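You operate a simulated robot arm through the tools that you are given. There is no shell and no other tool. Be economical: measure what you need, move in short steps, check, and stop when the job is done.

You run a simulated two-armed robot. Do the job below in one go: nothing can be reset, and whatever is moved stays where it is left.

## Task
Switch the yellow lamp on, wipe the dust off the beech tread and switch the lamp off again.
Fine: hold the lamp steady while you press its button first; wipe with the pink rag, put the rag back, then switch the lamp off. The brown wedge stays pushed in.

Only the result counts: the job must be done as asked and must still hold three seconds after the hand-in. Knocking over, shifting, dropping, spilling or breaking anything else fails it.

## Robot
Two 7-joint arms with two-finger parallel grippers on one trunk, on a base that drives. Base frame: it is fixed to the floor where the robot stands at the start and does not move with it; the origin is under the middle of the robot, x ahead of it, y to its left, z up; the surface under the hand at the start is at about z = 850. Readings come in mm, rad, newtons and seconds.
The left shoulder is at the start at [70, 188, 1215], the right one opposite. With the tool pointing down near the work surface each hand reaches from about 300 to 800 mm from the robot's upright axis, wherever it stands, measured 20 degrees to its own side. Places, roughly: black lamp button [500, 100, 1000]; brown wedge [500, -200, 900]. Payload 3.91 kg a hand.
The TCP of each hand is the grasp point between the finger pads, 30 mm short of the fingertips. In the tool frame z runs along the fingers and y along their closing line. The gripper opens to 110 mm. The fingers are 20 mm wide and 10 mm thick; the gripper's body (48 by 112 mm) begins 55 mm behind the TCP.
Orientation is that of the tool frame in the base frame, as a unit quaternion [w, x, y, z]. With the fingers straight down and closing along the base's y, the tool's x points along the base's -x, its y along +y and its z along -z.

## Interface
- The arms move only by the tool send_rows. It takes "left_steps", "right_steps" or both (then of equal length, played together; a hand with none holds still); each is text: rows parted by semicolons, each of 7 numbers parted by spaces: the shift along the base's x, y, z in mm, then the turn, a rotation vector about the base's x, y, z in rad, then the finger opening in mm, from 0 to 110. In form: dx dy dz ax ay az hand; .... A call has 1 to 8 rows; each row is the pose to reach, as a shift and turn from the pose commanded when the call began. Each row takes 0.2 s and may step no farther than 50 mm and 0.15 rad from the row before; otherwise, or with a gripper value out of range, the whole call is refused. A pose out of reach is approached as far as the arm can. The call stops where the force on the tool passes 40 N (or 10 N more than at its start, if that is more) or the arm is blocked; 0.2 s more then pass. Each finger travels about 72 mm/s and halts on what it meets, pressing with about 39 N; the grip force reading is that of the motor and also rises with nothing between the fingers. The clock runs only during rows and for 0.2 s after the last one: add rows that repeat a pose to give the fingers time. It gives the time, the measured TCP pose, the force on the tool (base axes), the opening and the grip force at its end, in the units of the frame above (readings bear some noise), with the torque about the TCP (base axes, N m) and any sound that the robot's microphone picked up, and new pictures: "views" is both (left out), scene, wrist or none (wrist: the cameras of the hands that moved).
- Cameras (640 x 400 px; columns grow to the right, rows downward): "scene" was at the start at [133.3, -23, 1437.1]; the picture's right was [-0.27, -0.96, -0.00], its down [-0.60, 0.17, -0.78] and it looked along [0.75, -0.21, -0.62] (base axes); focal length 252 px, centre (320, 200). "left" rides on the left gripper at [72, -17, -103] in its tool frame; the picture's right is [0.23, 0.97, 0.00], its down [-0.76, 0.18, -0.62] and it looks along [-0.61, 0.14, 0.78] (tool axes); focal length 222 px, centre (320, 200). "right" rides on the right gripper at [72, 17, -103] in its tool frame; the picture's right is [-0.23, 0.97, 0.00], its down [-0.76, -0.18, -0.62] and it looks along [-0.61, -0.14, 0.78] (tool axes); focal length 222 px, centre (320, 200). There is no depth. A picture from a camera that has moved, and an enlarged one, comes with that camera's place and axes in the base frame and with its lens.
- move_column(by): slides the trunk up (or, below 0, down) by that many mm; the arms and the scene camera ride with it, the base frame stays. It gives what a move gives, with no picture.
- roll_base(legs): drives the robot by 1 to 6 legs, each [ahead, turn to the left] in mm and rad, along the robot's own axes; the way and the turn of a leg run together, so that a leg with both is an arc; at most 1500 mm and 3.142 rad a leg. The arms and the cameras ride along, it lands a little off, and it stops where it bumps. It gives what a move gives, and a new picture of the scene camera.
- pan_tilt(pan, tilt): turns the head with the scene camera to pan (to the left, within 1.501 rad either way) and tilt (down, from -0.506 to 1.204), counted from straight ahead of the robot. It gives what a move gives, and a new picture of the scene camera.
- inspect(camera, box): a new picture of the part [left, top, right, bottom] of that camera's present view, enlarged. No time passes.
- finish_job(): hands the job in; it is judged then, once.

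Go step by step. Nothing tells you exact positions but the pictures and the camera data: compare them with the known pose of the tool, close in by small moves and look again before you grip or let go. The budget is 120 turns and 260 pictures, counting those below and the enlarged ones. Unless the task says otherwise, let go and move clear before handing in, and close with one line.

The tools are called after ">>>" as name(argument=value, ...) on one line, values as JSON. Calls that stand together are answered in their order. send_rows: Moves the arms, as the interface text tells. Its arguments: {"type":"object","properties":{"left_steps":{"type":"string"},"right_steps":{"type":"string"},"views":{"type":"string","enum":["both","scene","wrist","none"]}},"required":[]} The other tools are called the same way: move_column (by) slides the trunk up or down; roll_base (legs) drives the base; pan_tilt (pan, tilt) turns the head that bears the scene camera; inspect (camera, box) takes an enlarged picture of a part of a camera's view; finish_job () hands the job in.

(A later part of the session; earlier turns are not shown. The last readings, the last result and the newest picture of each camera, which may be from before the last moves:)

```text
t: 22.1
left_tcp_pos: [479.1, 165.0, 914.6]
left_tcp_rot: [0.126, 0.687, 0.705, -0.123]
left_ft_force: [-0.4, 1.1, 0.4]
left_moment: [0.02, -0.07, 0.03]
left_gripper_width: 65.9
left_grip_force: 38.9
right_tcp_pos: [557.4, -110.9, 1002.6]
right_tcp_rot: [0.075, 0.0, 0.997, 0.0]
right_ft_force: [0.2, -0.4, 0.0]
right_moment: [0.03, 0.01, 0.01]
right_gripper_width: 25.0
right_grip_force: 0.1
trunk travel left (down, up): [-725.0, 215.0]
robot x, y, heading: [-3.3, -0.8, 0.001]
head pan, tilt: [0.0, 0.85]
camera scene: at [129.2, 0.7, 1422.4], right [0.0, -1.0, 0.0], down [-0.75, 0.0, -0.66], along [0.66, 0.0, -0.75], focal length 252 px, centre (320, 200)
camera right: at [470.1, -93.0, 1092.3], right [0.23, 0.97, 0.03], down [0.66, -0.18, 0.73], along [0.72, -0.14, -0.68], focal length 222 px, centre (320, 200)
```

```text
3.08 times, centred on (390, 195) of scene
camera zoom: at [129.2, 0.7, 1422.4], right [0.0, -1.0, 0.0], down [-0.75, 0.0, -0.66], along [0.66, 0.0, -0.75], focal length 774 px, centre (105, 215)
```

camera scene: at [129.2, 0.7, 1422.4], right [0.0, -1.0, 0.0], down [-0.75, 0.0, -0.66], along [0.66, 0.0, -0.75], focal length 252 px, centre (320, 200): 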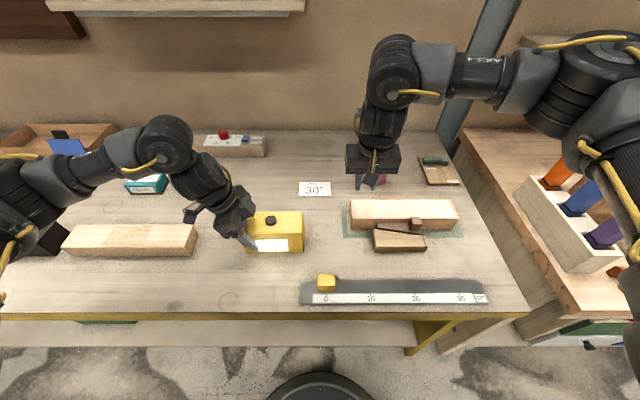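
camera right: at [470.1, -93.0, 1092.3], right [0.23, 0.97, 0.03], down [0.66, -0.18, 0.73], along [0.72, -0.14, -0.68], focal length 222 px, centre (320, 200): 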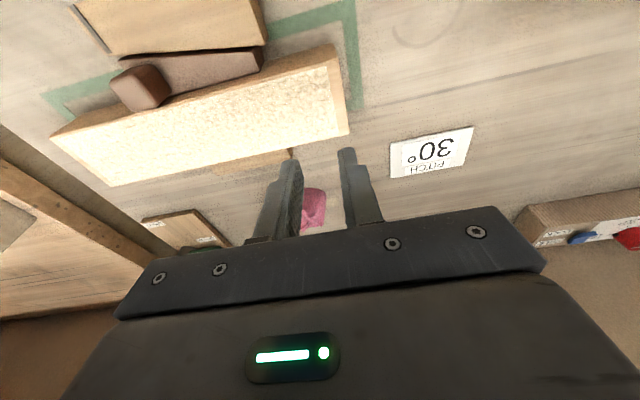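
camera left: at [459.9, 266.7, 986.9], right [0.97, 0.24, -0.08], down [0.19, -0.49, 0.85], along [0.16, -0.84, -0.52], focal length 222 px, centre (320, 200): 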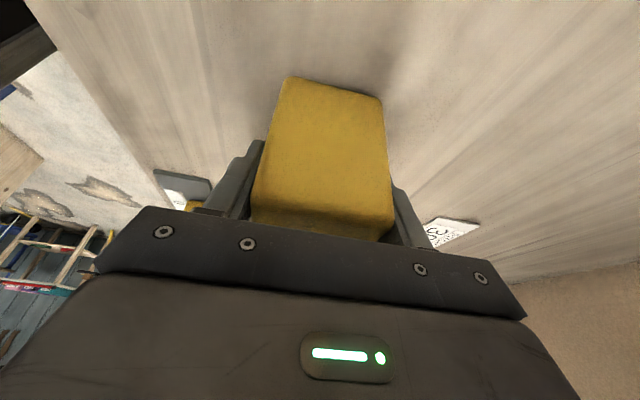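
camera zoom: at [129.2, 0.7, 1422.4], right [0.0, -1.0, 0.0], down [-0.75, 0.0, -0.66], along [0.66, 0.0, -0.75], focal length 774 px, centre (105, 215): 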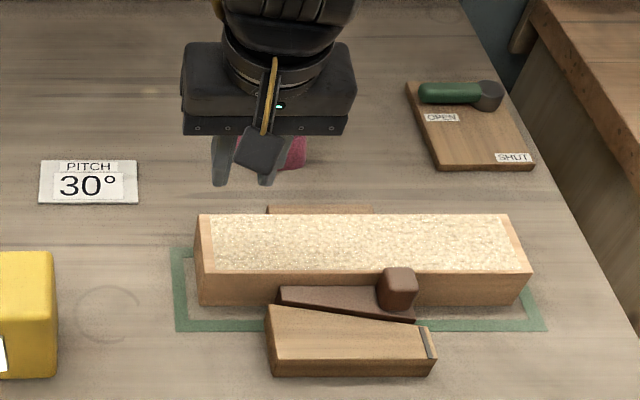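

The rag slipped out and is still on the bench, probably tapered so the fingers slid up off it. I'll look at it closely before trying a lower grip.

>>> inspect(camera="right", box=[260, 150, 380, 240])

>>> send_rows(right_steps="10 0 30 0 0 0 60;20 0 60 0 0 0 110;30 -20 60 0 0 0 110;40 -30 60 0 0 0 110", views="both")

>>> inspect(camera="right", box=[250, 100, 430, 230])

```text
4.44 times, centred on (320, 195) of right
camera zoom: at [470.1, -93.0, 1092.3], right [0.23, 0.97, 0.03], down [0.66, -0.18, 0.73], along [0.72, -0.14, -0.68], focal length 987 px, centre (320, 222)
```

zoom: 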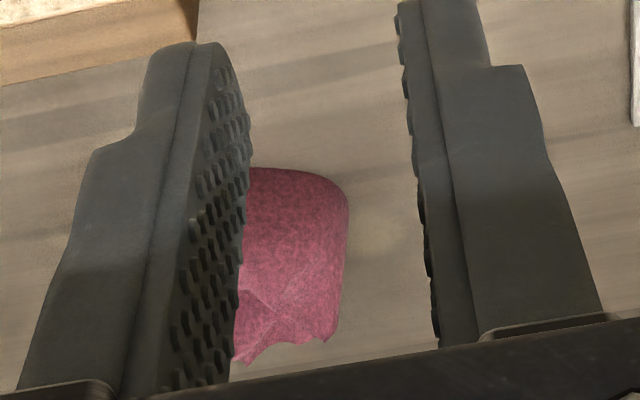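

```text
t: 23.1
left_tcp_pos: [478.5, 164.5, 914.6]
left_tcp_rot: [0.128, 0.686, 0.705, -0.123]
left_ft_force: [0.6, -0.9, -0.2]
left_moment: [0.26, 0.01, -0.02]
left_gripper_width: 66.1
left_grip_force: 38.8
right_tcp_pos: [601.1, -139.5, 1060.3]
right_tcp_rot: [0.074, 0.0, 0.997, 0.0]
right_ft_force: [0.1, -0.1, 0.2]
right_moment: [-0.02, -0.07, -0.01]
right_gripper_width: 110.0
right_grip_force: 0.1
trunk travel left (down, up): [-725.0, 215.0]
robot x, y, heading: [0.1, -1.1, -0.004]
head pan, tilt: [0.0, 0.85]
camera scene: at [129.3, 0.7, 1422.4], right [0.0, -1.0, 0.0], down [-0.75, 0.0, -0.66], along [0.66, 0.0, -0.75], focal length 252 px, centre (320, 200)
camera right: at [514.6, -122.1, 1149.2], right [0.23, 0.97, 0.03], down [0.66, -0.18, 0.73], along [0.72, -0.14, -0.68], focal length 222 px, centre (320, 200)
```

scene: 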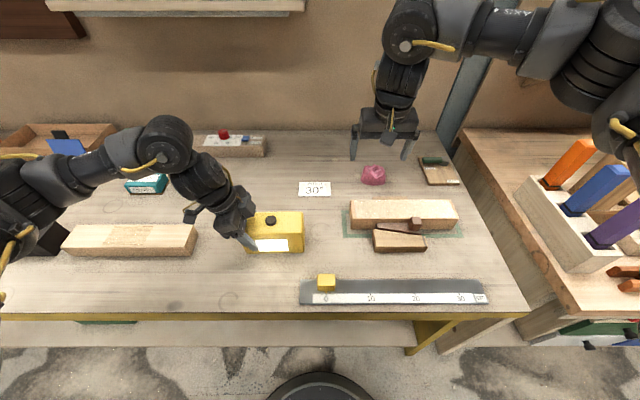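
right: 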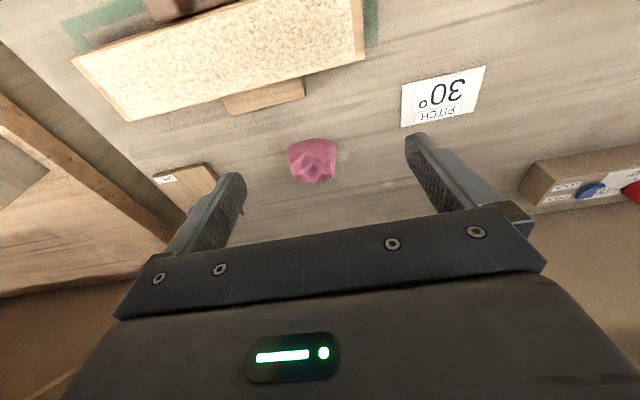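

```text
3.08 times, centred on (340, 165) of right
camera zoom: at [514.6, -122.1, 1149.2], right [0.23, 0.97, 0.03], down [0.66, -0.18, 0.73], along [0.72, -0.14, -0.68], focal length 684 px, centre (258, 308)
```

zoom: 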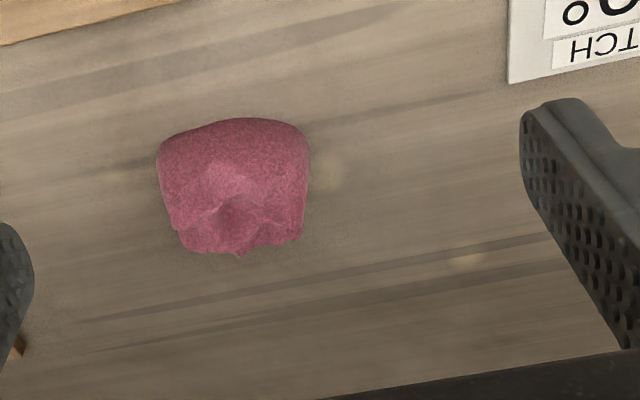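

The rag hasn't moved: still about (718, −170), and it tapers toward the top. I'll grip it much lower, with the fingertips just above the bench.

>>> send_rows(right_steps="35 -10 -20 0 0 0 110;70 -20 -40 0 0 0 110;100 -30 -65 0 0 0 110;116 -30 -100 0 0 0 110;116 -30 -135 0 0 0 110;116 -30 -160 0 0 0 110;116 -30 -170 0 0 0 110;116 -30 -170 0 0 0 110", views="both")

>>> inspect(camera="scene", box=[330, 120, 450, 200])

```text
t: 24.9
left_tcp_pos: [479.8, 164.9, 914.3]
left_tcp_rot: [0.126, 0.686, 0.706, -0.122]
left_ft_force: [-0.4, -0.6, -0.7]
left_moment: [-0.01, -0.11, -0.04]
left_gripper_width: 65.8
left_grip_force: 39.0
right_tcp_pos: [716.1, -170.3, 890.1]
right_tcp_rot: [0.075, 0.001, 0.997, 0.0]
right_ft_force: [0.3, -0.3, 0.4]
right_moment: [0.04, 0.01, 0.01]
right_gripper_width: 109.8
right_grip_force: 0.0
trunk travel left (down, up): [-725.0, 215.0]
robot x, y, heading: [-4.4, 2.1, 0.004]
head pan, tilt: [0.0, 0.85]
camera scene: at [129.0, 0.8, 1422.4], right [0.0, -1.0, 0.0], down [-0.75, 0.0, -0.66], along [0.66, 0.0, -0.75], focal length 252 px, centre (320, 200)
camera right: at [629.5, -153.4, 980.4], right [0.22, 0.97, 0.03], down [0.66, -0.18, 0.73], along [0.72, -0.14, -0.68], focal length 222 px, centre (320, 200)
```

scene: 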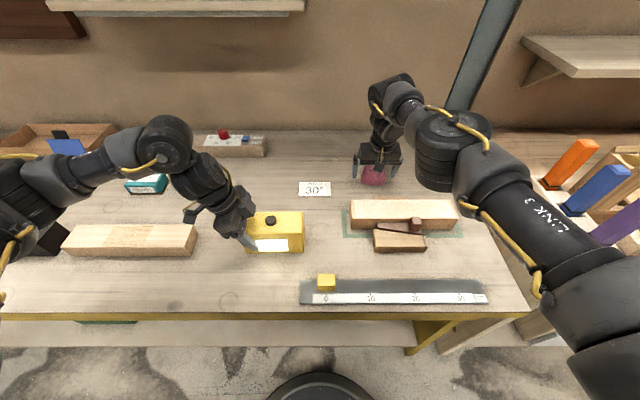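
right: 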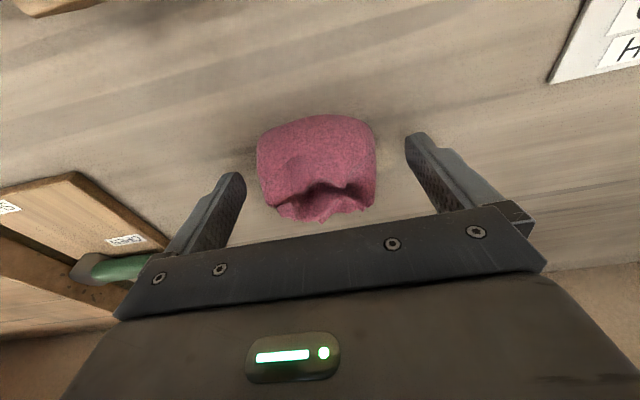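

```text
5.00 times, centred on (390, 160) of scene
camera zoom: at [129.0, 0.8, 1422.4], right [0.0, -1.0, 0.0], down [-0.75, 0.0, -0.66], along [0.66, 0.0, -0.75], focal length 1258 px, centre (-30, 400)
```

zoom: 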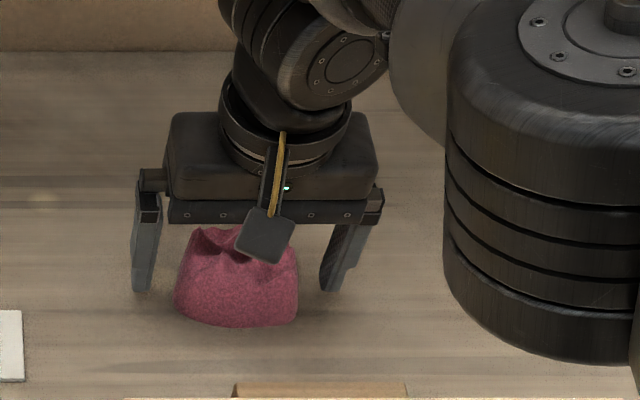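

The hand is centred and low. I'll drop 4 mm more, close, and do a slow test lift.

>>> send_rows(right_steps="2 0 -4 0 0 0 90;2 0 -4 0 0 0 70;2 0 -4 0 0 0 50;2 0 -4 0 0 0 20;2 0 -4 0 0 0 20;2 0 -4 0 0 0 20;2 0 2 0 0 0 20;2 0 10 0 0 0 20", views="wrist")

>>> inspect(camera="scene", box=[330, 120, 450, 200])

```text
t: 26.6
left_tcp_pos: [479.0, 164.9, 914.9]
left_tcp_rot: [0.126, 0.686, 0.706, -0.123]
left_ft_force: [0.2, 0.1, -0.3]
left_moment: [-0.07, -0.1, -0.04]
left_gripper_width: 66.1
left_grip_force: 38.3
right_tcp_pos: [719.0, -168.9, 901.3]
right_tcp_rot: [0.075, 0.0, 0.997, 0.0]
right_ft_force: [-0.6, -0.2, 0.3]
right_moment: [-0.01, -0.01, 0.01]
right_gripper_width: 76.1
right_grip_force: 38.7
trunk travel left (down, up): [-725.0, 215.0]
robot x, y, heading: [-0.2, 4.2, -0.007]
head pan, tilt: [0.0, 0.85]
camera right: at [632.5, -152.9, 990.1], right [0.22, 0.97, 0.03], down [0.66, -0.18, 0.73], along [0.72, -0.14, -0.68], focal length 222 px, centre (320, 200)
```

right: 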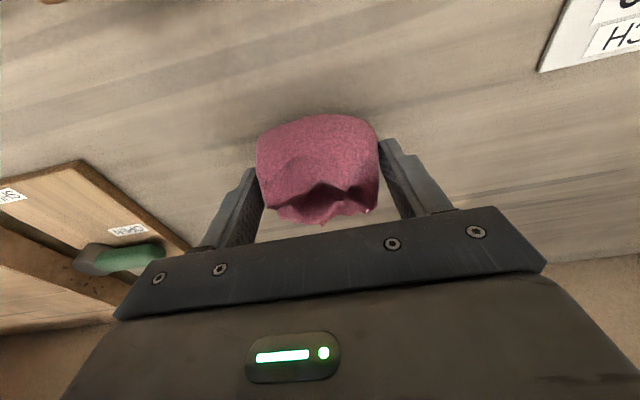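

```text
5.00 times, centred on (390, 160) of scene
camera zoom: at [129.0, 0.7, 1422.4], right [0.0, -1.0, 0.0], down [-0.75, 0.0, -0.66], along [0.66, 0.0, -0.75], focal length 1258 px, centre (-30, 400)
```

zoom: 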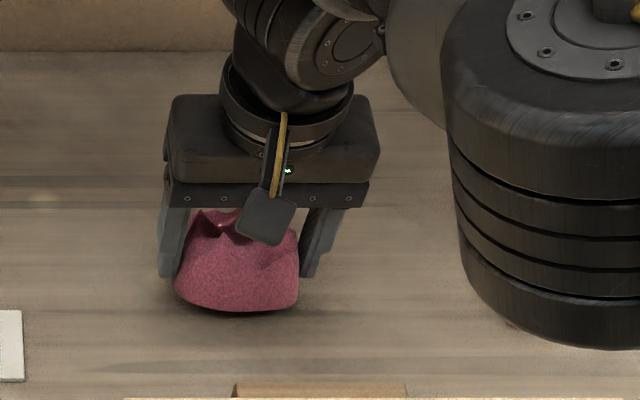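

The rag is lifted this time, held at 76 mm, and its bottom is about 36 mm below the TCP. I'll keep lifting slowly and bring it toward the tread.

>>> send_rows(right_steps="0 0 12 0 0 0 20;0 0 27 0 0 0 20;0 0 45 0 0 0 20;0 0 63 0 0 0 20;-15 0 80 0 0 0 20;-35 8 90 0 0 0 20;-60 18 92 0 0 0 20;-85 28 92 0 0 0 20", views="scene")

```text
t: 28.4
left_tcp_pos: [479.0, 164.4, 915.1]
left_tcp_rot: [0.125, 0.686, 0.706, -0.122]
left_ft_force: [-1.4, 0.3, 0.1]
left_moment: [-0.08, -0.02, -0.08]
left_gripper_width: 66.1
left_grip_force: 39.3
right_tcp_pos: [632.4, -141.5, 993.3]
right_tcp_rot: [0.075, 0.0, 0.997, 0.0]
right_ft_force: [0.6, -0.4, -0.2]
right_moment: [-0.01, 0.02, -0.02]
right_gripper_width: 75.9
right_grip_force: 39.5
trunk travel left (down, up): [-725.0, 215.0]
robot x, y, heading: [1.9, 0.5, 0.001]
head pan, tilt: [0.0, 0.85]
camera scene: at [128.5, 0.7, 1422.4], right [0.0, -1.0, 0.0], down [-0.75, 0.0, -0.66], along [0.66, 0.0, -0.75], focal length 252 px, centre (320, 200)
```

scene: 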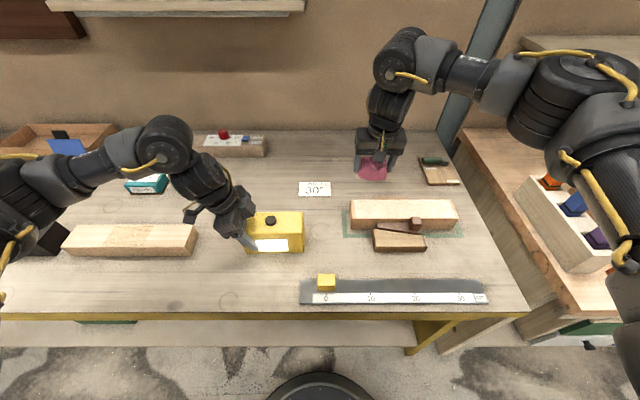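

It's holding. I'll move over the tread's left end and lower to just above the surface.

>>> send_rows(right_steps="-25 10 0 0 0 0 20;-50 20 0 0 0 0 20;-71 28 0 0 0 0 20;-71 28 -15 0 0 0 20;-71 28 -30 0 0 0 20;-71 28 -43 0 0 0 20;-71 28 -43 0 0 0 20", views="both")

>>> inspect(camera="scene", box=[320, 130, 480, 250])

```text
t: 30.1
left_tcp_pos: [479.9, 164.6, 915.1]
left_tcp_rot: [0.127, 0.687, 0.705, -0.122]
left_ft_force: [-0.2, -0.4, 0.7]
left_moment: [-0.05, -0.03, -0.07]
left_gripper_width: 65.7
left_grip_force: 39.5
right_tcp_pos: [562.2, -113.3, 951.3]
right_tcp_rot: [0.075, 0.0, 0.997, -0.001]
right_ft_force: [0.4, 0.6, -0.2]
right_moment: [0.03, 0.0, -0.03]
right_gripper_width: 75.7
right_grip_force: 39.5
trunk travel left (down, up): [-725.0, 215.0]
robot x, y, heading: [-1.9, 3.9, -0.002]
head pan, tilt: [0.0, 0.85]
camera scene: at [129.0, 0.7, 1422.4], right [0.0, -1.0, 0.0], down [-0.75, 0.0, -0.66], along [0.66, 0.0, -0.75], focal length 252 px, centre (320, 200)
camera right: at [475.6, -96.3, 1040.4], right [0.22, 0.97, 0.03], down [0.66, -0.18, 0.73], along [0.72, -0.14, -0.68], focal length 222 px, centre (320, 200)
```

scene: 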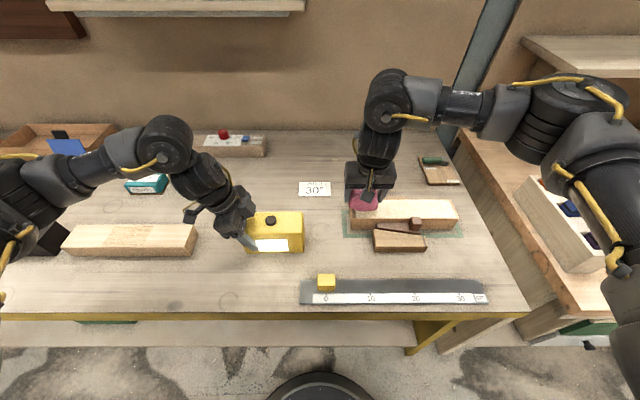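
right: 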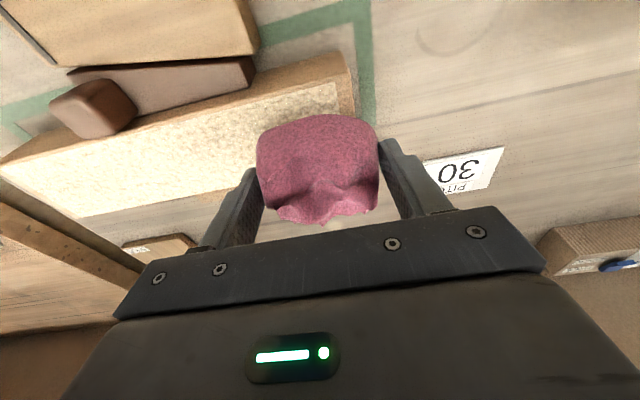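

```text
3.33 times, centred on (400, 190) of scene
camera zoom: at [129.0, 0.7, 1422.4], right [0.0, -1.0, 0.0], down [-0.75, 0.0, -0.66], along [0.66, 0.0, -0.75], focal length 839 px, centre (53, 233)
```

zoom: 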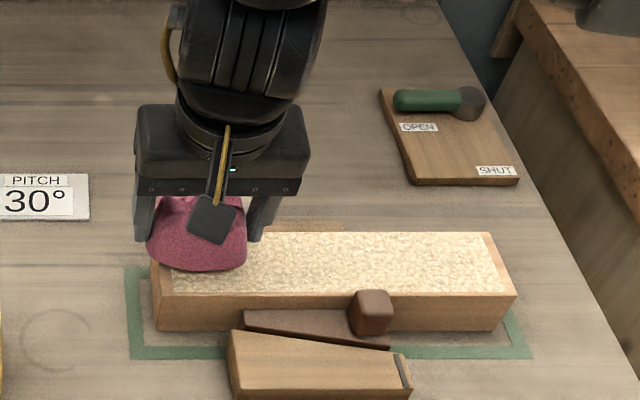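

The rag is just above the left end of the dusty top. I'll lower in small steps until it presses lightly.

>>> send_rows(right_steps="-2 2 -8 0 0 0 20;-2 2 -12 0 0 0 20;-2 2 -15 0 0 0 20;-2 2 -17 0 0 0 20", views="none")

>>> inspect(camera="scene", box=[320, 130, 480, 250])

```text
t: 31.1
left_tcp_pos: [477.4, 163.7, 915.9]
left_tcp_rot: [0.127, 0.688, 0.704, -0.122]
left_ft_force: [0.1, 0.1, -0.3]
left_moment: [0.29, -0.02, -0.03]
left_gripper_width: 65.7
left_grip_force: 38.7
right_tcp_pos: [560.7, -110.2, 937.2]
right_tcp_rot: [0.079, 0.0, 0.997, 0.001]
right_ft_force: [5.9, -5.0, 38.6]
right_moment: [-0.5, 0.22, 0.15]
right_gripper_width: 75.5
right_grip_force: 39.2
trunk travel left (down, up): [-725.0, 215.0]
robot x, y, heading: [1.7, 2.5, 0.002]
head pan, tilt: [0.0, 0.85]
```

```text
3.33 times, centred on (400, 190) of scene
camera zoom: at [125.6, 0.8, 1423.4], right [0.0, -1.0, 0.0], down [-0.75, 0.0, -0.66], along [0.66, 0.0, -0.75], focal length 839 px, centre (53, 233)
```

zoom: 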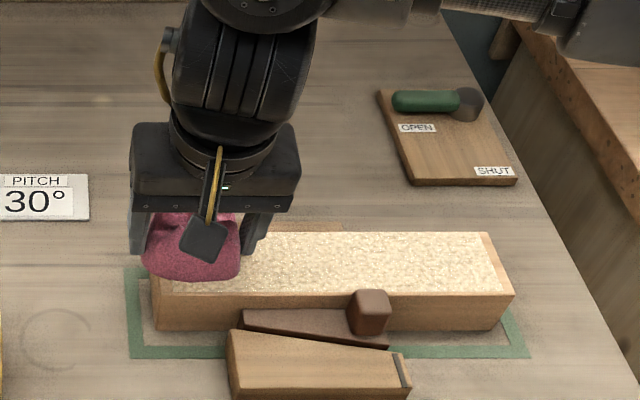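

It touches at about z = 939 and presses a bit hard, so I'll ease up 3 mm and make the first pass toward the right end.

>>> send_rows(right_steps="0 0 3 0 0 0 20;0 -30 3 0 0 0 20;0 -60 3 0 0 0 20;0 -90 3 0 0 0 20;0 -120 3 0 0 0 20;0 -150 3 0 0 0 20;0 -185 3 0 0 0 20;0 -220 3 0 0 0 20", views="both")

>>> inspect(camera="scene", box=[320, 130, 480, 250])

```text
t: 32.9
left_tcp_pos: [477.8, 165.3, 915.3]
left_tcp_rot: [0.126, 0.686, 0.706, -0.122]
left_ft_force: [-0.6, -0.2, 0.7]
left_moment: [0.26, 0.0, -0.02]
left_gripper_width: 66.0
left_grip_force: 39.6
right_tcp_pos: [559.9, -330.7, 938.2]
right_tcp_rot: [0.076, 0.0, 0.997, 0.0]
right_ft_force: [-0.1, 6.3, 17.1]
right_moment: [0.46, -0.01, -0.01]
right_gripper_width: 75.8
right_grip_force: 38.8
trunk travel left (down, up): [-725.0, 215.0]
robot x, y, heading: [1.3, 1.7, 0.003]
head pan, tilt: [0.0, 0.85]
camera scene: at [126.6, 1.4, 1422.7], right [0.0, -1.0, 0.0], down [-0.75, 0.0, -0.66], along [0.66, 0.0, -0.75], focal length 252 px, centre (320, 200)
camera right: at [471.4, -313.7, 1026.2], right [0.22, 0.97, 0.03], down [0.66, -0.18, 0.73], along [0.72, -0.14, -0.68], focal length 222 px, centre (320, 200)
```

scene: 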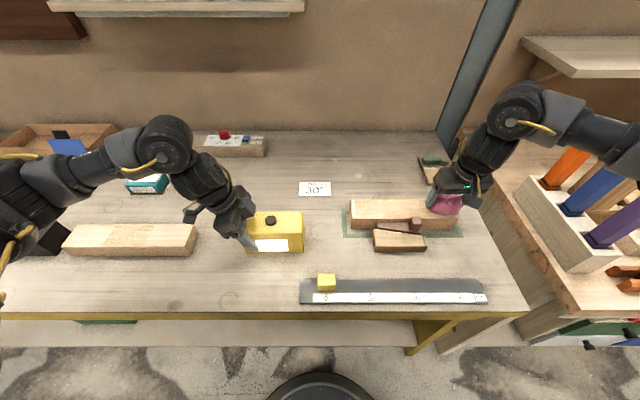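
right: 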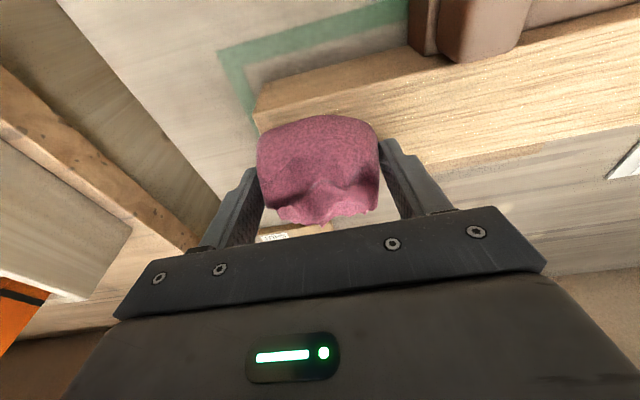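

```text
3.33 times, centred on (400, 190) of scene
camera zoom: at [126.6, 1.4, 1422.7], right [0.0, -1.0, 0.0], down [-0.75, 0.0, -0.66], along [0.66, 0.0, -0.75], focal length 839 px, centre (53, 233)
```

zoom: 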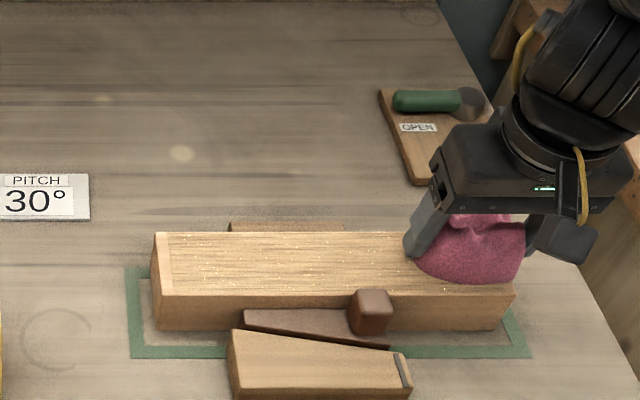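

One pass took off nearly all of the dust. I'll wipe back 4 mm nearer the front edge, staying clear of the wedge knob, then again 5 mm further back.

>>> send_rows(right_steps="-4 0 0 0 0 0 20;-4 30 0 0 0 0 20;-4 60 0 0 0 0 20;-4 90 0 0 0 0 20;-4 120 0 0 0 0 20;-4 150 0 0 0 0 20;-4 185 0 0 0 0 20;-4 222 0 0 0 0 20", views="none")

>>> inspect(camera="scene", box=[340, 180, 470, 250])

```text
t: 34.6
left_tcp_pos: [476.6, 166.3, 915.2]
left_tcp_rot: [0.126, 0.687, 0.705, -0.123]
left_ft_force: [-0.4, 0.7, -5.8]
left_moment: [0.24, 0.0, -0.01]
left_gripper_width: 66.0
left_grip_force: 39.3
right_tcp_pos: [554.1, -105.0, 936.6]
right_tcp_rot: [0.075, 0.0, 0.997, -0.001]
right_ft_force: [0.2, -11.2, 26.2]
right_moment: [-0.75, 0.12, 0.07]
right_gripper_width: 76.0
right_grip_force: 38.5
trunk travel left (down, up): [-725.0, 215.0]
robot x, y, heading: [-0.1, -1.2, 0.003]
head pan, tilt: [0.0, 0.85]
```

```text
4.92 times, centred on (405, 215) of scene
camera zoom: at [125.8, 1.9, 1422.6], right [0.0, -1.0, 0.0], down [-0.75, 0.0, -0.66], along [0.66, 0.0, -0.75], focal length 1239 px, centre (-98, 126)
```

zoom: 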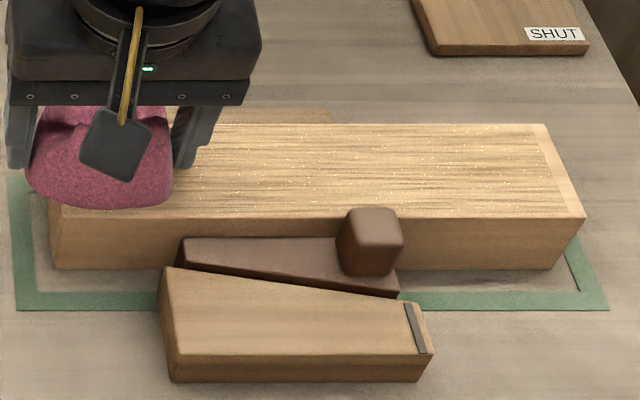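

The dust film is gone, and the remaining fine flecks match the grain on the other board. I'll make one last lighter pass toward the back edge, then lift off.

>>> send_rows(right_steps="10 0 1 0 0 0 20;10 -35 1 0 0 0 20;10 -70 1 0 0 0 20;10 -105 1 0 0 0 20;10 -140 1 0 0 0 20;10 -175 1 0 0 0 20;10 -215 1 0 0 0 20;10 -215 20 0 0 0 20", views="none")

>>> send_rows(right_steps="0 0 20 0 0 0 20;0 10 45 0 0 0 20;25 40 45 0 0 0 20;50 75 45 0 0 0 20;75 110 45 0 0 0 20;100 140 45 0 0 0 20;120 152 45 0 0 0 20;120 152 45 0 0 0 20", views="both")

>>> inspect(camera="scene", box=[340, 180, 470, 250])

```text
t: 36.5
left_tcp_pos: [479.2, 165.3, 914.0]
left_tcp_rot: [0.127, 0.687, 0.705, -0.123]
left_ft_force: [-0.7, -0.6, 1.4]
left_moment: [0.24, -0.03, -0.02]
left_gripper_width: 65.9
left_grip_force: 39.0
right_tcp_pos: [566.7, -324.0, 954.5]
right_tcp_rot: [0.075, 0.0, 0.997, -0.001]
right_ft_force: [-0.1, 0.2, -1.1]
right_moment: [-0.03, 0.0, 0.03]
right_gripper_width: 75.9
right_grip_force: 39.3
trunk travel left (down, up): [-725.0, 215.0]
robot x, y, heading: [-2.5, 2.8, -0.004]
head pan, tilt: [0.0, 0.85]
```

```text
t: 38.2
left_tcp_pos: [479.1, 164.1, 915.1]
left_tcp_rot: [0.126, 0.686, 0.706, -0.123]
left_ft_force: [-0.2, 1.0, -2.5]
left_moment: [-0.16, -0.07, 0.06]
left_gripper_width: 66.1
left_grip_force: 39.0
right_tcp_pos: [689.1, -173.6, 998.2]
right_tcp_rot: [0.075, 0.0, 0.997, 0.0]
right_ft_force: [-0.1, 0.0, -0.7]
right_moment: [0.03, 0.01, -0.02]
right_gripper_width: 75.9
right_grip_force: 38.5
trunk travel left (down, up): [-725.0, 215.0]
robot x, y, heading: [2.7, -1.2, 0.005]
head pan, tilt: [0.0, 0.85]
camera scene: at [128.7, 0.3, 1422.4], right [0.0, -1.0, 0.0], down [-0.75, 0.0, -0.66], along [0.66, 0.0, -0.75], focal length 252 px, centre (320, 200)
camera right: at [601.7, -156.1, 1088.7], right [0.22, 0.97, 0.03], down [0.66, -0.18, 0.73], along [0.72, -0.14, -0.68], focal length 222 px, centre (320, 200)
```

scene: 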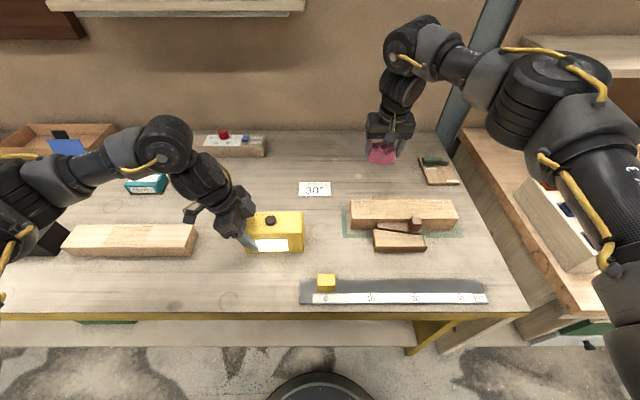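
right: 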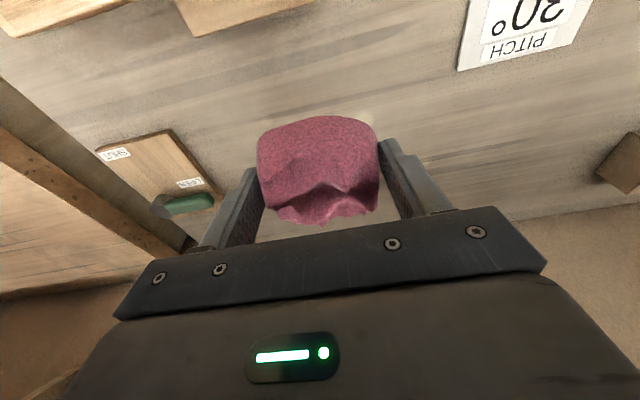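

```text
4.92 times, centred on (405, 215) of scene
camera zoom: at [128.7, 0.3, 1422.4], right [0.0, -1.0, 0.0], down [-0.75, 0.0, -0.66], along [0.66, 0.0, -0.75], focal length 1239 px, centre (-98, 126)
```

zoom: 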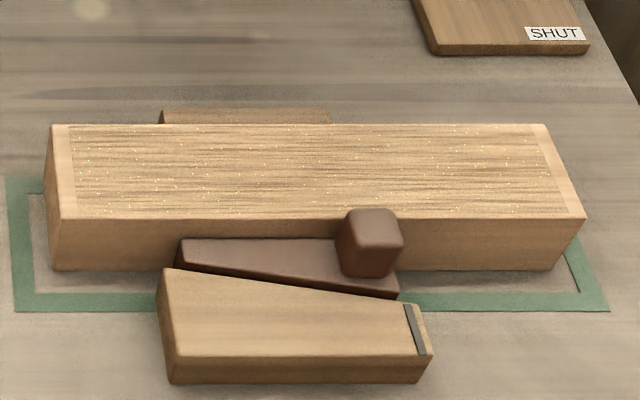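

The tread top is clean and the wedge is untouched. I'll carry the rag back over its home spot and lower it.

>>> send_rows(right_steps="10 1 -15 0 0 0 20;20 3 -35 0 0 0 20;29 4 -55 0 0 0 20;29 4 -75 0 0 0 20;29 4 -90 0 0 0 20;29 4 -99 0 0 0 20;29 4 -99 0 0 0 20", views="wrist")

>>> inspect(camera="scene", box=[330, 120, 450, 200])

```text
t: 39.9
left_tcp_pos: [477.8, 163.4, 915.1]
left_tcp_rot: [0.126, 0.687, 0.705, -0.123]
left_ft_force: [-0.7, 0.4, -2.5]
left_moment: [-0.14, -0.07, -0.07]
left_gripper_width: 65.7
left_grip_force: 39.1
right_tcp_pos: [714.8, -167.3, 902.7]
right_tcp_rot: [0.074, 0.0, 0.997, -0.001]
right_ft_force: [0.5, 0.3, -0.2]
right_moment: [0.02, -0.02, 0.01]
right_gripper_width: 76.1
right_grip_force: 38.9
trunk travel left (down, up): [-725.0, 215.0]
robot x, y, heading: [-0.0, -2.4, -0.0]
head pan, tilt: [0.0, 0.85]
camera right: at [629.0, -150.6, 991.6], right [0.22, 0.97, 0.03], down [0.66, -0.18, 0.73], along [0.72, -0.14, -0.68], focal length 222 px, centre (320, 200)
```

right: 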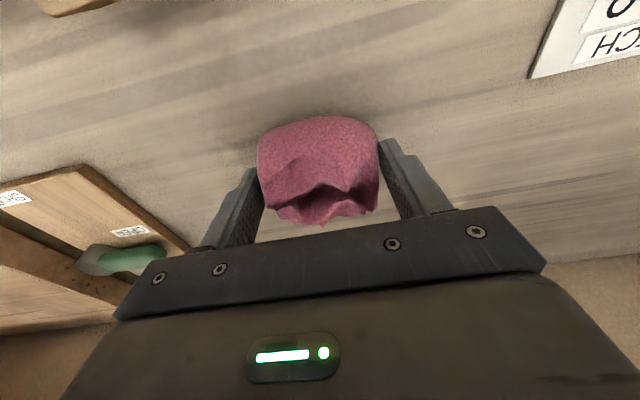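

```text
5.00 times, centred on (390, 160) of scene
camera zoom: at [128.8, 0.7, 1422.4], right [0.0, -1.0, 0.0], down [-0.75, 0.0, -0.66], along [0.66, 0.0, -0.75], focal length 1258 px, centre (-30, 400)
```

zoom: 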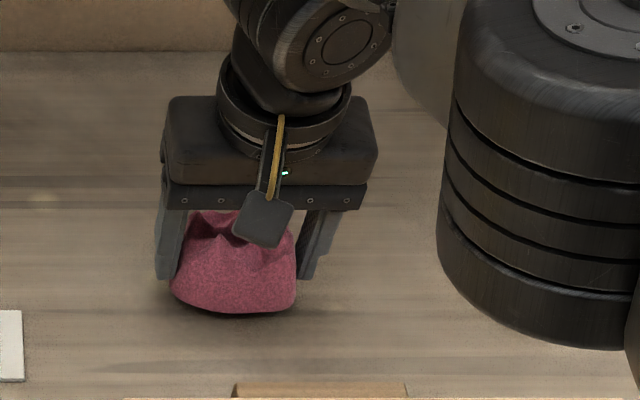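

This matches the test-lift picture within a couple of mm. I'll set it down until it touches.

>>> send_rows(right_steps="2 0 -6 0 0 0 20;2 0 -10 0 0 0 20;2 0 -13 0 0 0 20;2 0 -15 0 0 0 20", views="none")

>>> inspect(camera="scene", box=[330, 120, 450, 200])

```text
t: 40.9
left_tcp_pos: [479.2, 163.9, 914.2]
left_tcp_rot: [0.125, 0.687, 0.705, -0.123]
left_ft_force: [-0.1, 0.2, -5.7]
left_moment: [0.28, 0.01, -0.02]
left_gripper_width: 66.1
left_grip_force: 38.8
right_tcp_pos: [717.8, -168.1, 887.1]
right_tcp_rot: [0.076, 0.001, 0.997, -0.001]
right_ft_force: [-0.5, -1.5, 7.7]
right_moment: [0.13, 0.12, 0.04]
right_gripper_width: 76.0
right_grip_force: 38.6
trunk travel left (down, up): [-725.0, 215.0]
robot x, y, heading: [2.2, -2.6, 0.0]
head pan, tilt: [0.0, 0.85]
```

```text
5.00 times, centred on (390, 160) of scene
camera zoom: at [127.9, 0.8, 1422.6], right [0.0, -1.0, 0.0], down [-0.75, 0.0, -0.66], along [0.66, 0.0, -0.75], focal length 1258 px, centre (-30, 400)
```

zoom: 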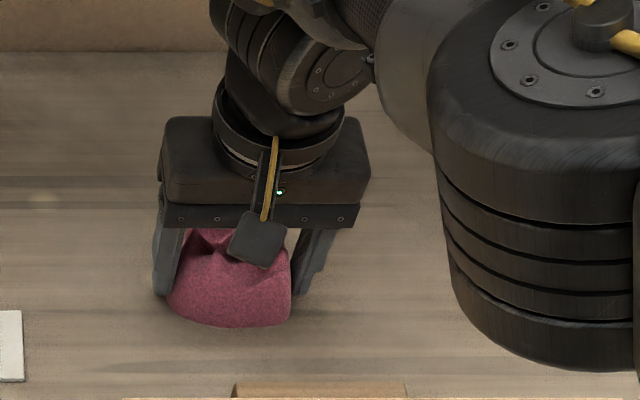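

The rag rests on the bench at its home spot with light contact. I'll open in steps and rise straight up.

>>> send_rows(right_steps="0 0 1 0 0 0 82;0 0 1 0 0 0 95;0 0 1 0 0 0 110;0 0 1 0 0 0 110;0 0 25 0 0 0 110;-8 0 60 0 0 0 110;-20 0 100 0 0 0 110;-40 0 140 0 0 0 110", views="both")

>>> inspect(camera="scene", box=[330, 120, 450, 200])

```text
t: 42.6
left_tcp_pos: [477.5, 164.7, 916.3]
left_tcp_rot: [0.126, 0.687, 0.705, -0.122]
left_ft_force: [-0.1, -0.1, -5.6]
left_moment: [0.29, 0.01, 0.0]
left_gripper_width: 65.9
left_grip_force: 38.8
right_tcp_pos: [678.4, -165.2, 1026.0]
right_tcp_rot: [0.075, 0.0, 0.997, 0.0]
right_ft_force: [0.5, 0.9, -0.4]
right_moment: [0.01, -0.05, -0.03]
right_gripper_width: 110.2
right_grip_force: 0.1
trunk travel left (down, up): [-725.0, 215.0]
robot x, y, heading: [-1.4, -1.9, -0.001]
head pan, tilt: [0.0, 0.85]
camera scene: at [127.1, 0.4, 1422.4], right [0.0, -1.0, 0.0], down [-0.75, 0.0, -0.66], along [0.66, 0.0, -0.75], focal length 252 px, centre (320, 200)
camera right: at [590.1, -148.3, 1115.1], right [0.23, 0.97, 0.03], down [0.66, -0.18, 0.73], along [0.72, -0.14, -0.68], focal length 222 px, centre (320, 200)
```

scene: 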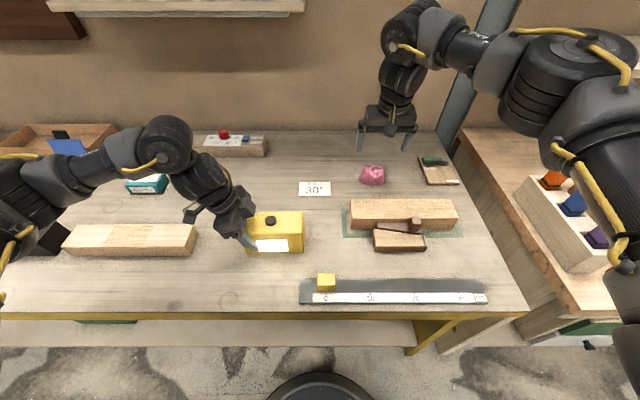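
right: 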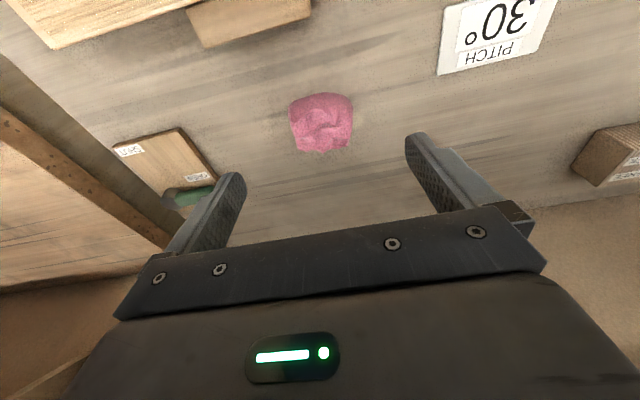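

```text
5.00 times, centred on (390, 160) of scene
camera zoom: at [127.1, 0.4, 1422.4], right [0.0, -1.0, 0.0], down [-0.75, 0.0, -0.66], along [0.66, 0.0, -0.75], focal length 1258 px, centre (-30, 400)
```

zoom: 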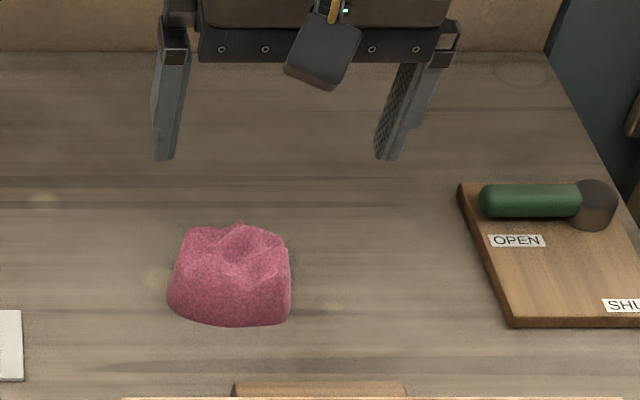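

The rag is back within about 2 mm. Now I'll level, close and re-yaw the right hand for the second press.

>>> send_rows(right_steps="-20 0 40 0 0.1 0 80;-50 5 75 0 0.15 0 50;-85 15 100 0 0.15 0 20;-120 25 120 0 0.15 0 0;-150 35 135 0 0.15 0 0", views="none")

>>> send_rows(right_steps="-5 10 0 0 0 0.15 0;-10 20 0 0 0 0.3 0;-15 30 0 0 0 0.45 0;-20 40 0 0 0 0.6 0;-25 50 0 0 0 0.75 0;-30 60 0 0 0 0.9 0;-35 70 0 0 0 1.05 0;-40 80 0 0 0 1.2 0", views="none")

>>> send_rows(right_steps="0 35 0 0 0 0.1 0;0 70 0 0 0 0.2 0;0 105 -5 0 0 0.3 0;0 135 -25 0 0 0.37 0;0 155 -60 0 0 0.37 0;0 155 -80 0 0 0.37 0;0 155 -80 0 0 0.37 0", views="both")

```text
t: 43.9
left_tcp_pos: [477.3, 165.5, 915.7]
left_tcp_rot: [0.127, 0.687, 0.705, -0.123]
left_ft_force: [-0.8, 0.9, -2.1]
left_moment: [-0.04, -0.05, -0.06]
left_gripper_width: 66.3
left_grip_force: 39.2
right_tcp_pos: [528.3, -130.9, 1159.7]
right_tcp_rot: [0.0, -0.001, 1.0, 0.0]
right_ft_force: [0.3, 0.8, 0.2]
right_moment: [-0.01, 0.0, 0.02]
right_gripper_width: 0.3
right_grip_force: 37.3
trunk travel left (down, up): [-725.0, 215.0]
robot x, y, heading: [1.1, -0.5, 0.001]
head pan, tilt: [0.0, 0.85]
```

```text
t: 45.6
left_tcp_pos: [479.8, 165.0, 915.2]
left_tcp_rot: [0.127, 0.687, 0.705, -0.123]
left_ft_force: [-0.1, 1.1, -2.1]
left_moment: [-0.14, -0.1, 0.0]
left_gripper_width: 66.1
left_grip_force: 39.3
right_tcp_pos: [487.4, -53.5, 1160.7]
right_tcp_rot: [0.0, -0.566, 0.825, 0.0]
right_ft_force: [0.0, -0.7, 1.1]
right_moment: [0.0, 0.02, 0.01]
right_gripper_width: 0.1
right_grip_force: 37.9
trunk travel left (down, up): [-725.0, 215.0]
robot x, y, heading: [-5.0, -0.7, -0.002]
head pan, tilt: [0.0, 0.85]
```

```text
t: 47.2
left_tcp_pos: [478.3, 164.7, 915.1]
left_tcp_rot: [0.127, 0.686, 0.706, -0.122]
left_ft_force: [0.3, -0.4, -3.1]
left_moment: [-0.14, -0.12, 0.02]
left_gripper_width: 66.1
left_grip_force: 38.9
right_tcp_pos: [486.5, 99.9, 1078.7]
right_tcp_rot: [-0.001, -0.706, 0.708, -0.001]
right_ft_force: [0.1, 1.2, -1.1]
right_moment: [-0.01, 0.01, 0.03]
right_gripper_width: 0.0
right_grip_force: 37.7
trunk travel left (down, up): [-725.0, 215.0]
robot x, y, heading: [-0.2, 4.8, 0.0]
head pan, tilt: [0.0, 0.85]
camera scene: at [128.9, 0.9, 1422.4], right [0.0, -1.0, 0.0], down [-0.75, 0.0, -0.66], along [0.66, 0.0, -0.75], focal length 252 px, centre (320, 200)
camera right: at [469.3, 27.8, 1181.8], right [-0.97, 0.23, 0.0], down [0.18, 0.76, 0.62], along [0.14, 0.61, -0.78], focal length 222 px, centre (320, 200)
```

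scene: 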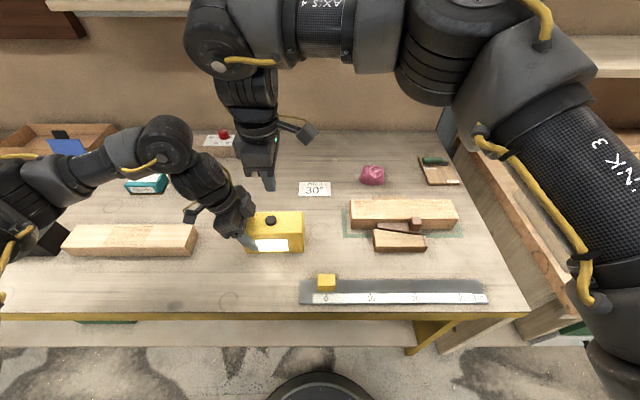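
right: 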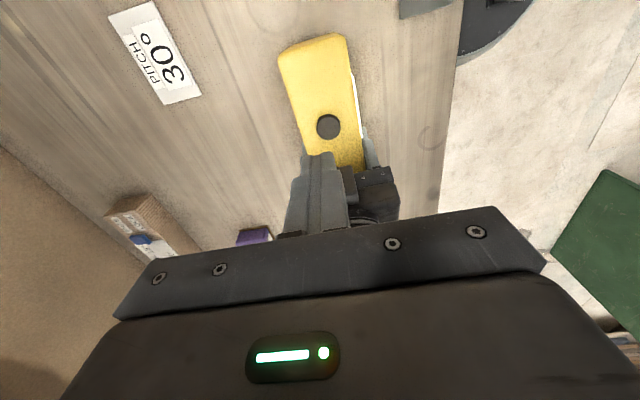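

The lamp hasn't moved: the button is still at (480, 115). I'll come down over it as before.

>>> send_rows(right_steps="-3 8 -20 0 0 0 0;-6 15 -50 0 0 0 0;-6 15 -75 0 0 0 0;-6 15 -84 0 0 0 0;-6 15 -84 0 0 0 0", views="wrist")

>>> inspect(camera="scene", box=[210, 170, 330, 260])

```text
t: 48.5
left_tcp_pos: [478.9, 165.4, 916.3]
left_tcp_rot: [0.126, 0.686, 0.706, -0.123]
left_ft_force: [-0.6, -0.2, -2.2]
left_moment: [-0.12, -0.06, -0.04]
left_gripper_width: 65.9
left_grip_force: 38.1
right_tcp_pos: [481.0, 119.4, 999.4]
right_tcp_rot: [0.0, -0.707, 0.707, 0.0]
right_ft_force: [0.1, -0.4, -1.1]
right_moment: [-0.04, 0.01, 0.01]
right_gripper_width: 0.0
right_grip_force: 37.9
trunk travel left (down, up): [-725.0, 215.0]
robot x, y, heading: [0.7, -0.3, -0.001]
head pan, tilt: [0.0, 0.85]
camera right: at [465.4, 46.1, 1101.0], right [-0.97, 0.23, 0.0], down [0.18, 0.76, 0.62], along [0.14, 0.61, -0.78], focal length 222 px, centre (320, 200)
```

right: 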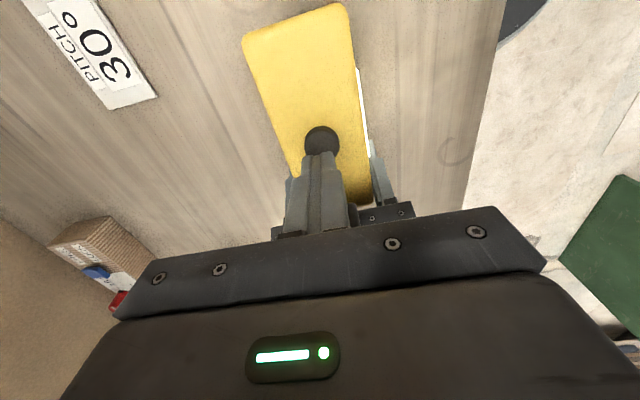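

```text
4.44 times, centred on (270, 215) of scene
camera zoom: at [128.8, 0.9, 1422.4], right [0.0, -1.0, 0.0], down [-0.75, 0.0, -0.66], along [0.66, 0.0, -0.75], focal length 1118 px, centre (542, 133)
```

zoom: 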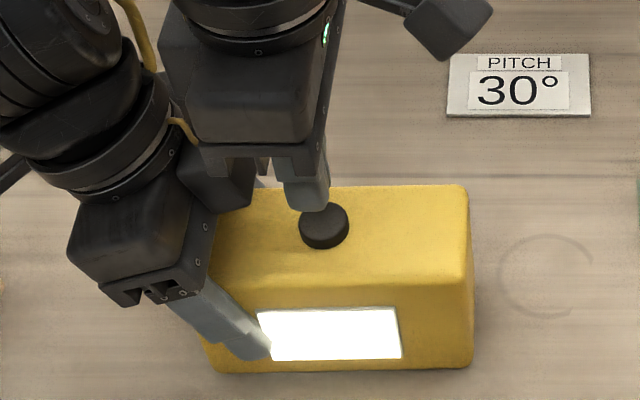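

The fingers are about 5 mm too far left, so I'll correct that and press to the same depth as before.

>>> send_rows(right_steps="0 -5 -5 0 0 0 0;0 -5 -13 0 0 0 0;0 -5 -17 0 0 0 0;0 -5 -20 0 0 0 0;0 -5 -23 0 0 0 0;0 -5 -25 0 0 0 0", views="none")

>>> inspect(camera="scene", box=[210, 170, 330, 260])

```text
t: 49.9
left_tcp_pos: [479.6, 165.3, 915.0]
left_tcp_rot: [0.125, 0.687, 0.706, -0.122]
left_ft_force: [5.4, -1.6, -18.4]
left_moment: [-0.78, -0.45, 0.52]
left_gripper_width: 65.7
left_grip_force: 39.0
right_tcp_pos: [481.9, 112.8, 975.7]
right_tcp_rot: [0.002, -0.706, 0.708, -0.001]
right_ft_force: [4.5, 3.1, 36.9]
right_moment: [0.02, -0.1, 0.28]
right_gripper_width: 0.0
right_grip_force: 37.8
trunk travel left (down, up): [-725.0, 215.0]
robot x, y, heading: [-0.9, 1.3, 0.006]
head pan, tilt: [0.0, 0.85]
heard: click
```

```text
4.44 times, centred on (270, 215) of scene
camera zoom: at [128.1, 0.6, 1422.8], right [0.0, -1.0, 0.0], down [-0.75, 0.0, -0.66], along [0.66, 0.0, -0.75], focal length 1118 px, centre (542, 133)
```

zoom: 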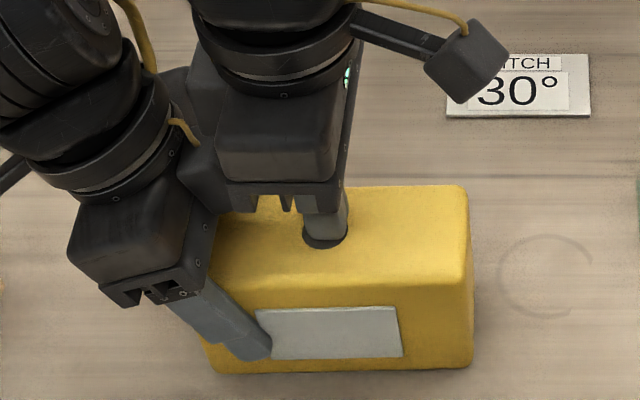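

The button clicked and the lamp is off. I'll raise the right hand and move it clear to the right.

>>> send_rows(right_steps="0 0 10 0 0 0 0;0 0 40 0 0 0 0;0 0 85 0 0 0 0;0 -10 130 0 0 0 0;0 -45 150 0 0 0 0;0 -90 160 0 0 0 0;0 -135 170 0 0 0 0;0 -180 170 0 0 0 0", views="none")

>>> send_rows(left_steps="0 0 0 0 0 0 72;0 0 0 0 0 0 82;0 0 0 0 0 0 95;0 0 0 0 0 0 110;0 0 0 0 0 0 110;0 0 30 0 0 0 110;0 5 70 0 0 0 110;0 15 115 0 0 0 110", views="both")

```text
t: 51.6
left_tcp_pos: [481.1, 162.0, 915.2]
left_tcp_rot: [0.125, 0.687, 0.705, -0.122]
left_ft_force: [-0.4, -1.0, -3.9]
left_moment: [0.07, 0.11, -0.03]
left_gripper_width: 66.1
left_grip_force: 38.6
right_tcp_pos: [481.6, -72.6, 1141.4]
right_tcp_rot: [0.0, -0.706, 0.709, 0.001]
right_ft_force: [-0.7, -0.3, -0.3]
right_moment: [0.05, -0.02, 0.0]
right_gripper_width: 0.1
right_grip_force: 37.8
trunk travel left (down, up): [-725.0, 215.0]
robot x, y, heading: [1.0, -0.6, 0.002]
head pan, tilt: [0.0, 0.85]
```

```text
t: 53.5
left_tcp_pos: [474.1, 182.7, 1027.3]
left_tcp_rot: [0.126, 0.687, 0.705, -0.122]
left_ft_force: [0.0, -0.5, 0.4]
left_moment: [-0.01, 0.0, -0.01]
left_gripper_width: 110.0
left_grip_force: 0.1
right_tcp_pos: [480.4, -69.7, 1142.5]
right_tcp_rot: [0.001, -0.706, 0.708, -0.001]
right_ft_force: [0.2, -0.4, 0.3]
right_moment: [-0.01, -0.01, 0.05]
right_gripper_width: 0.0
right_grip_force: 37.7
trunk travel left (down, up): [-725.0, 215.0]
robot x, y, heading: [-0.4, -2.3, 0.0]
head pan, tilt: [0.0, 0.85]
camera scene: at [127.2, 0.8, 1422.5], right [0.0, -1.0, 0.0], down [-0.75, 0.0, -0.66], along [0.66, 0.0, -0.75], focal length 252 px, centre (320, 200)
camera left: at [455.0, 285.4, 1099.4], right [0.97, 0.24, -0.08], down [0.19, -0.49, 0.85], along [0.16, -0.84, -0.52], focal length 222 px, centre (320, 200)
```

scene: 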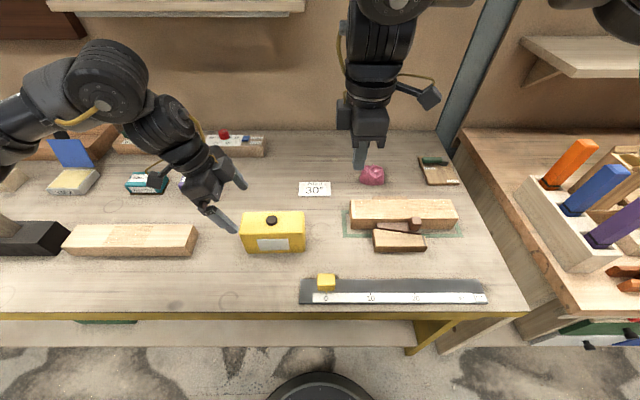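
left: 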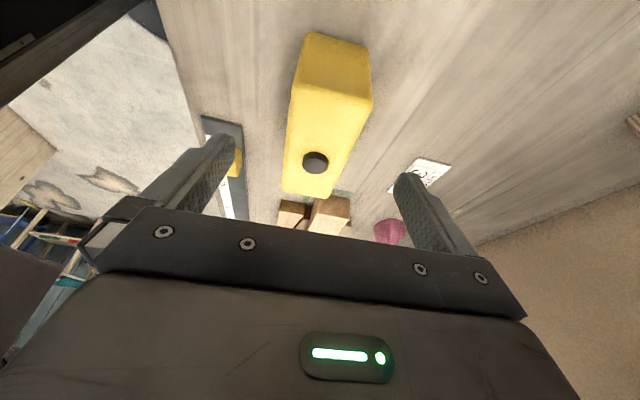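

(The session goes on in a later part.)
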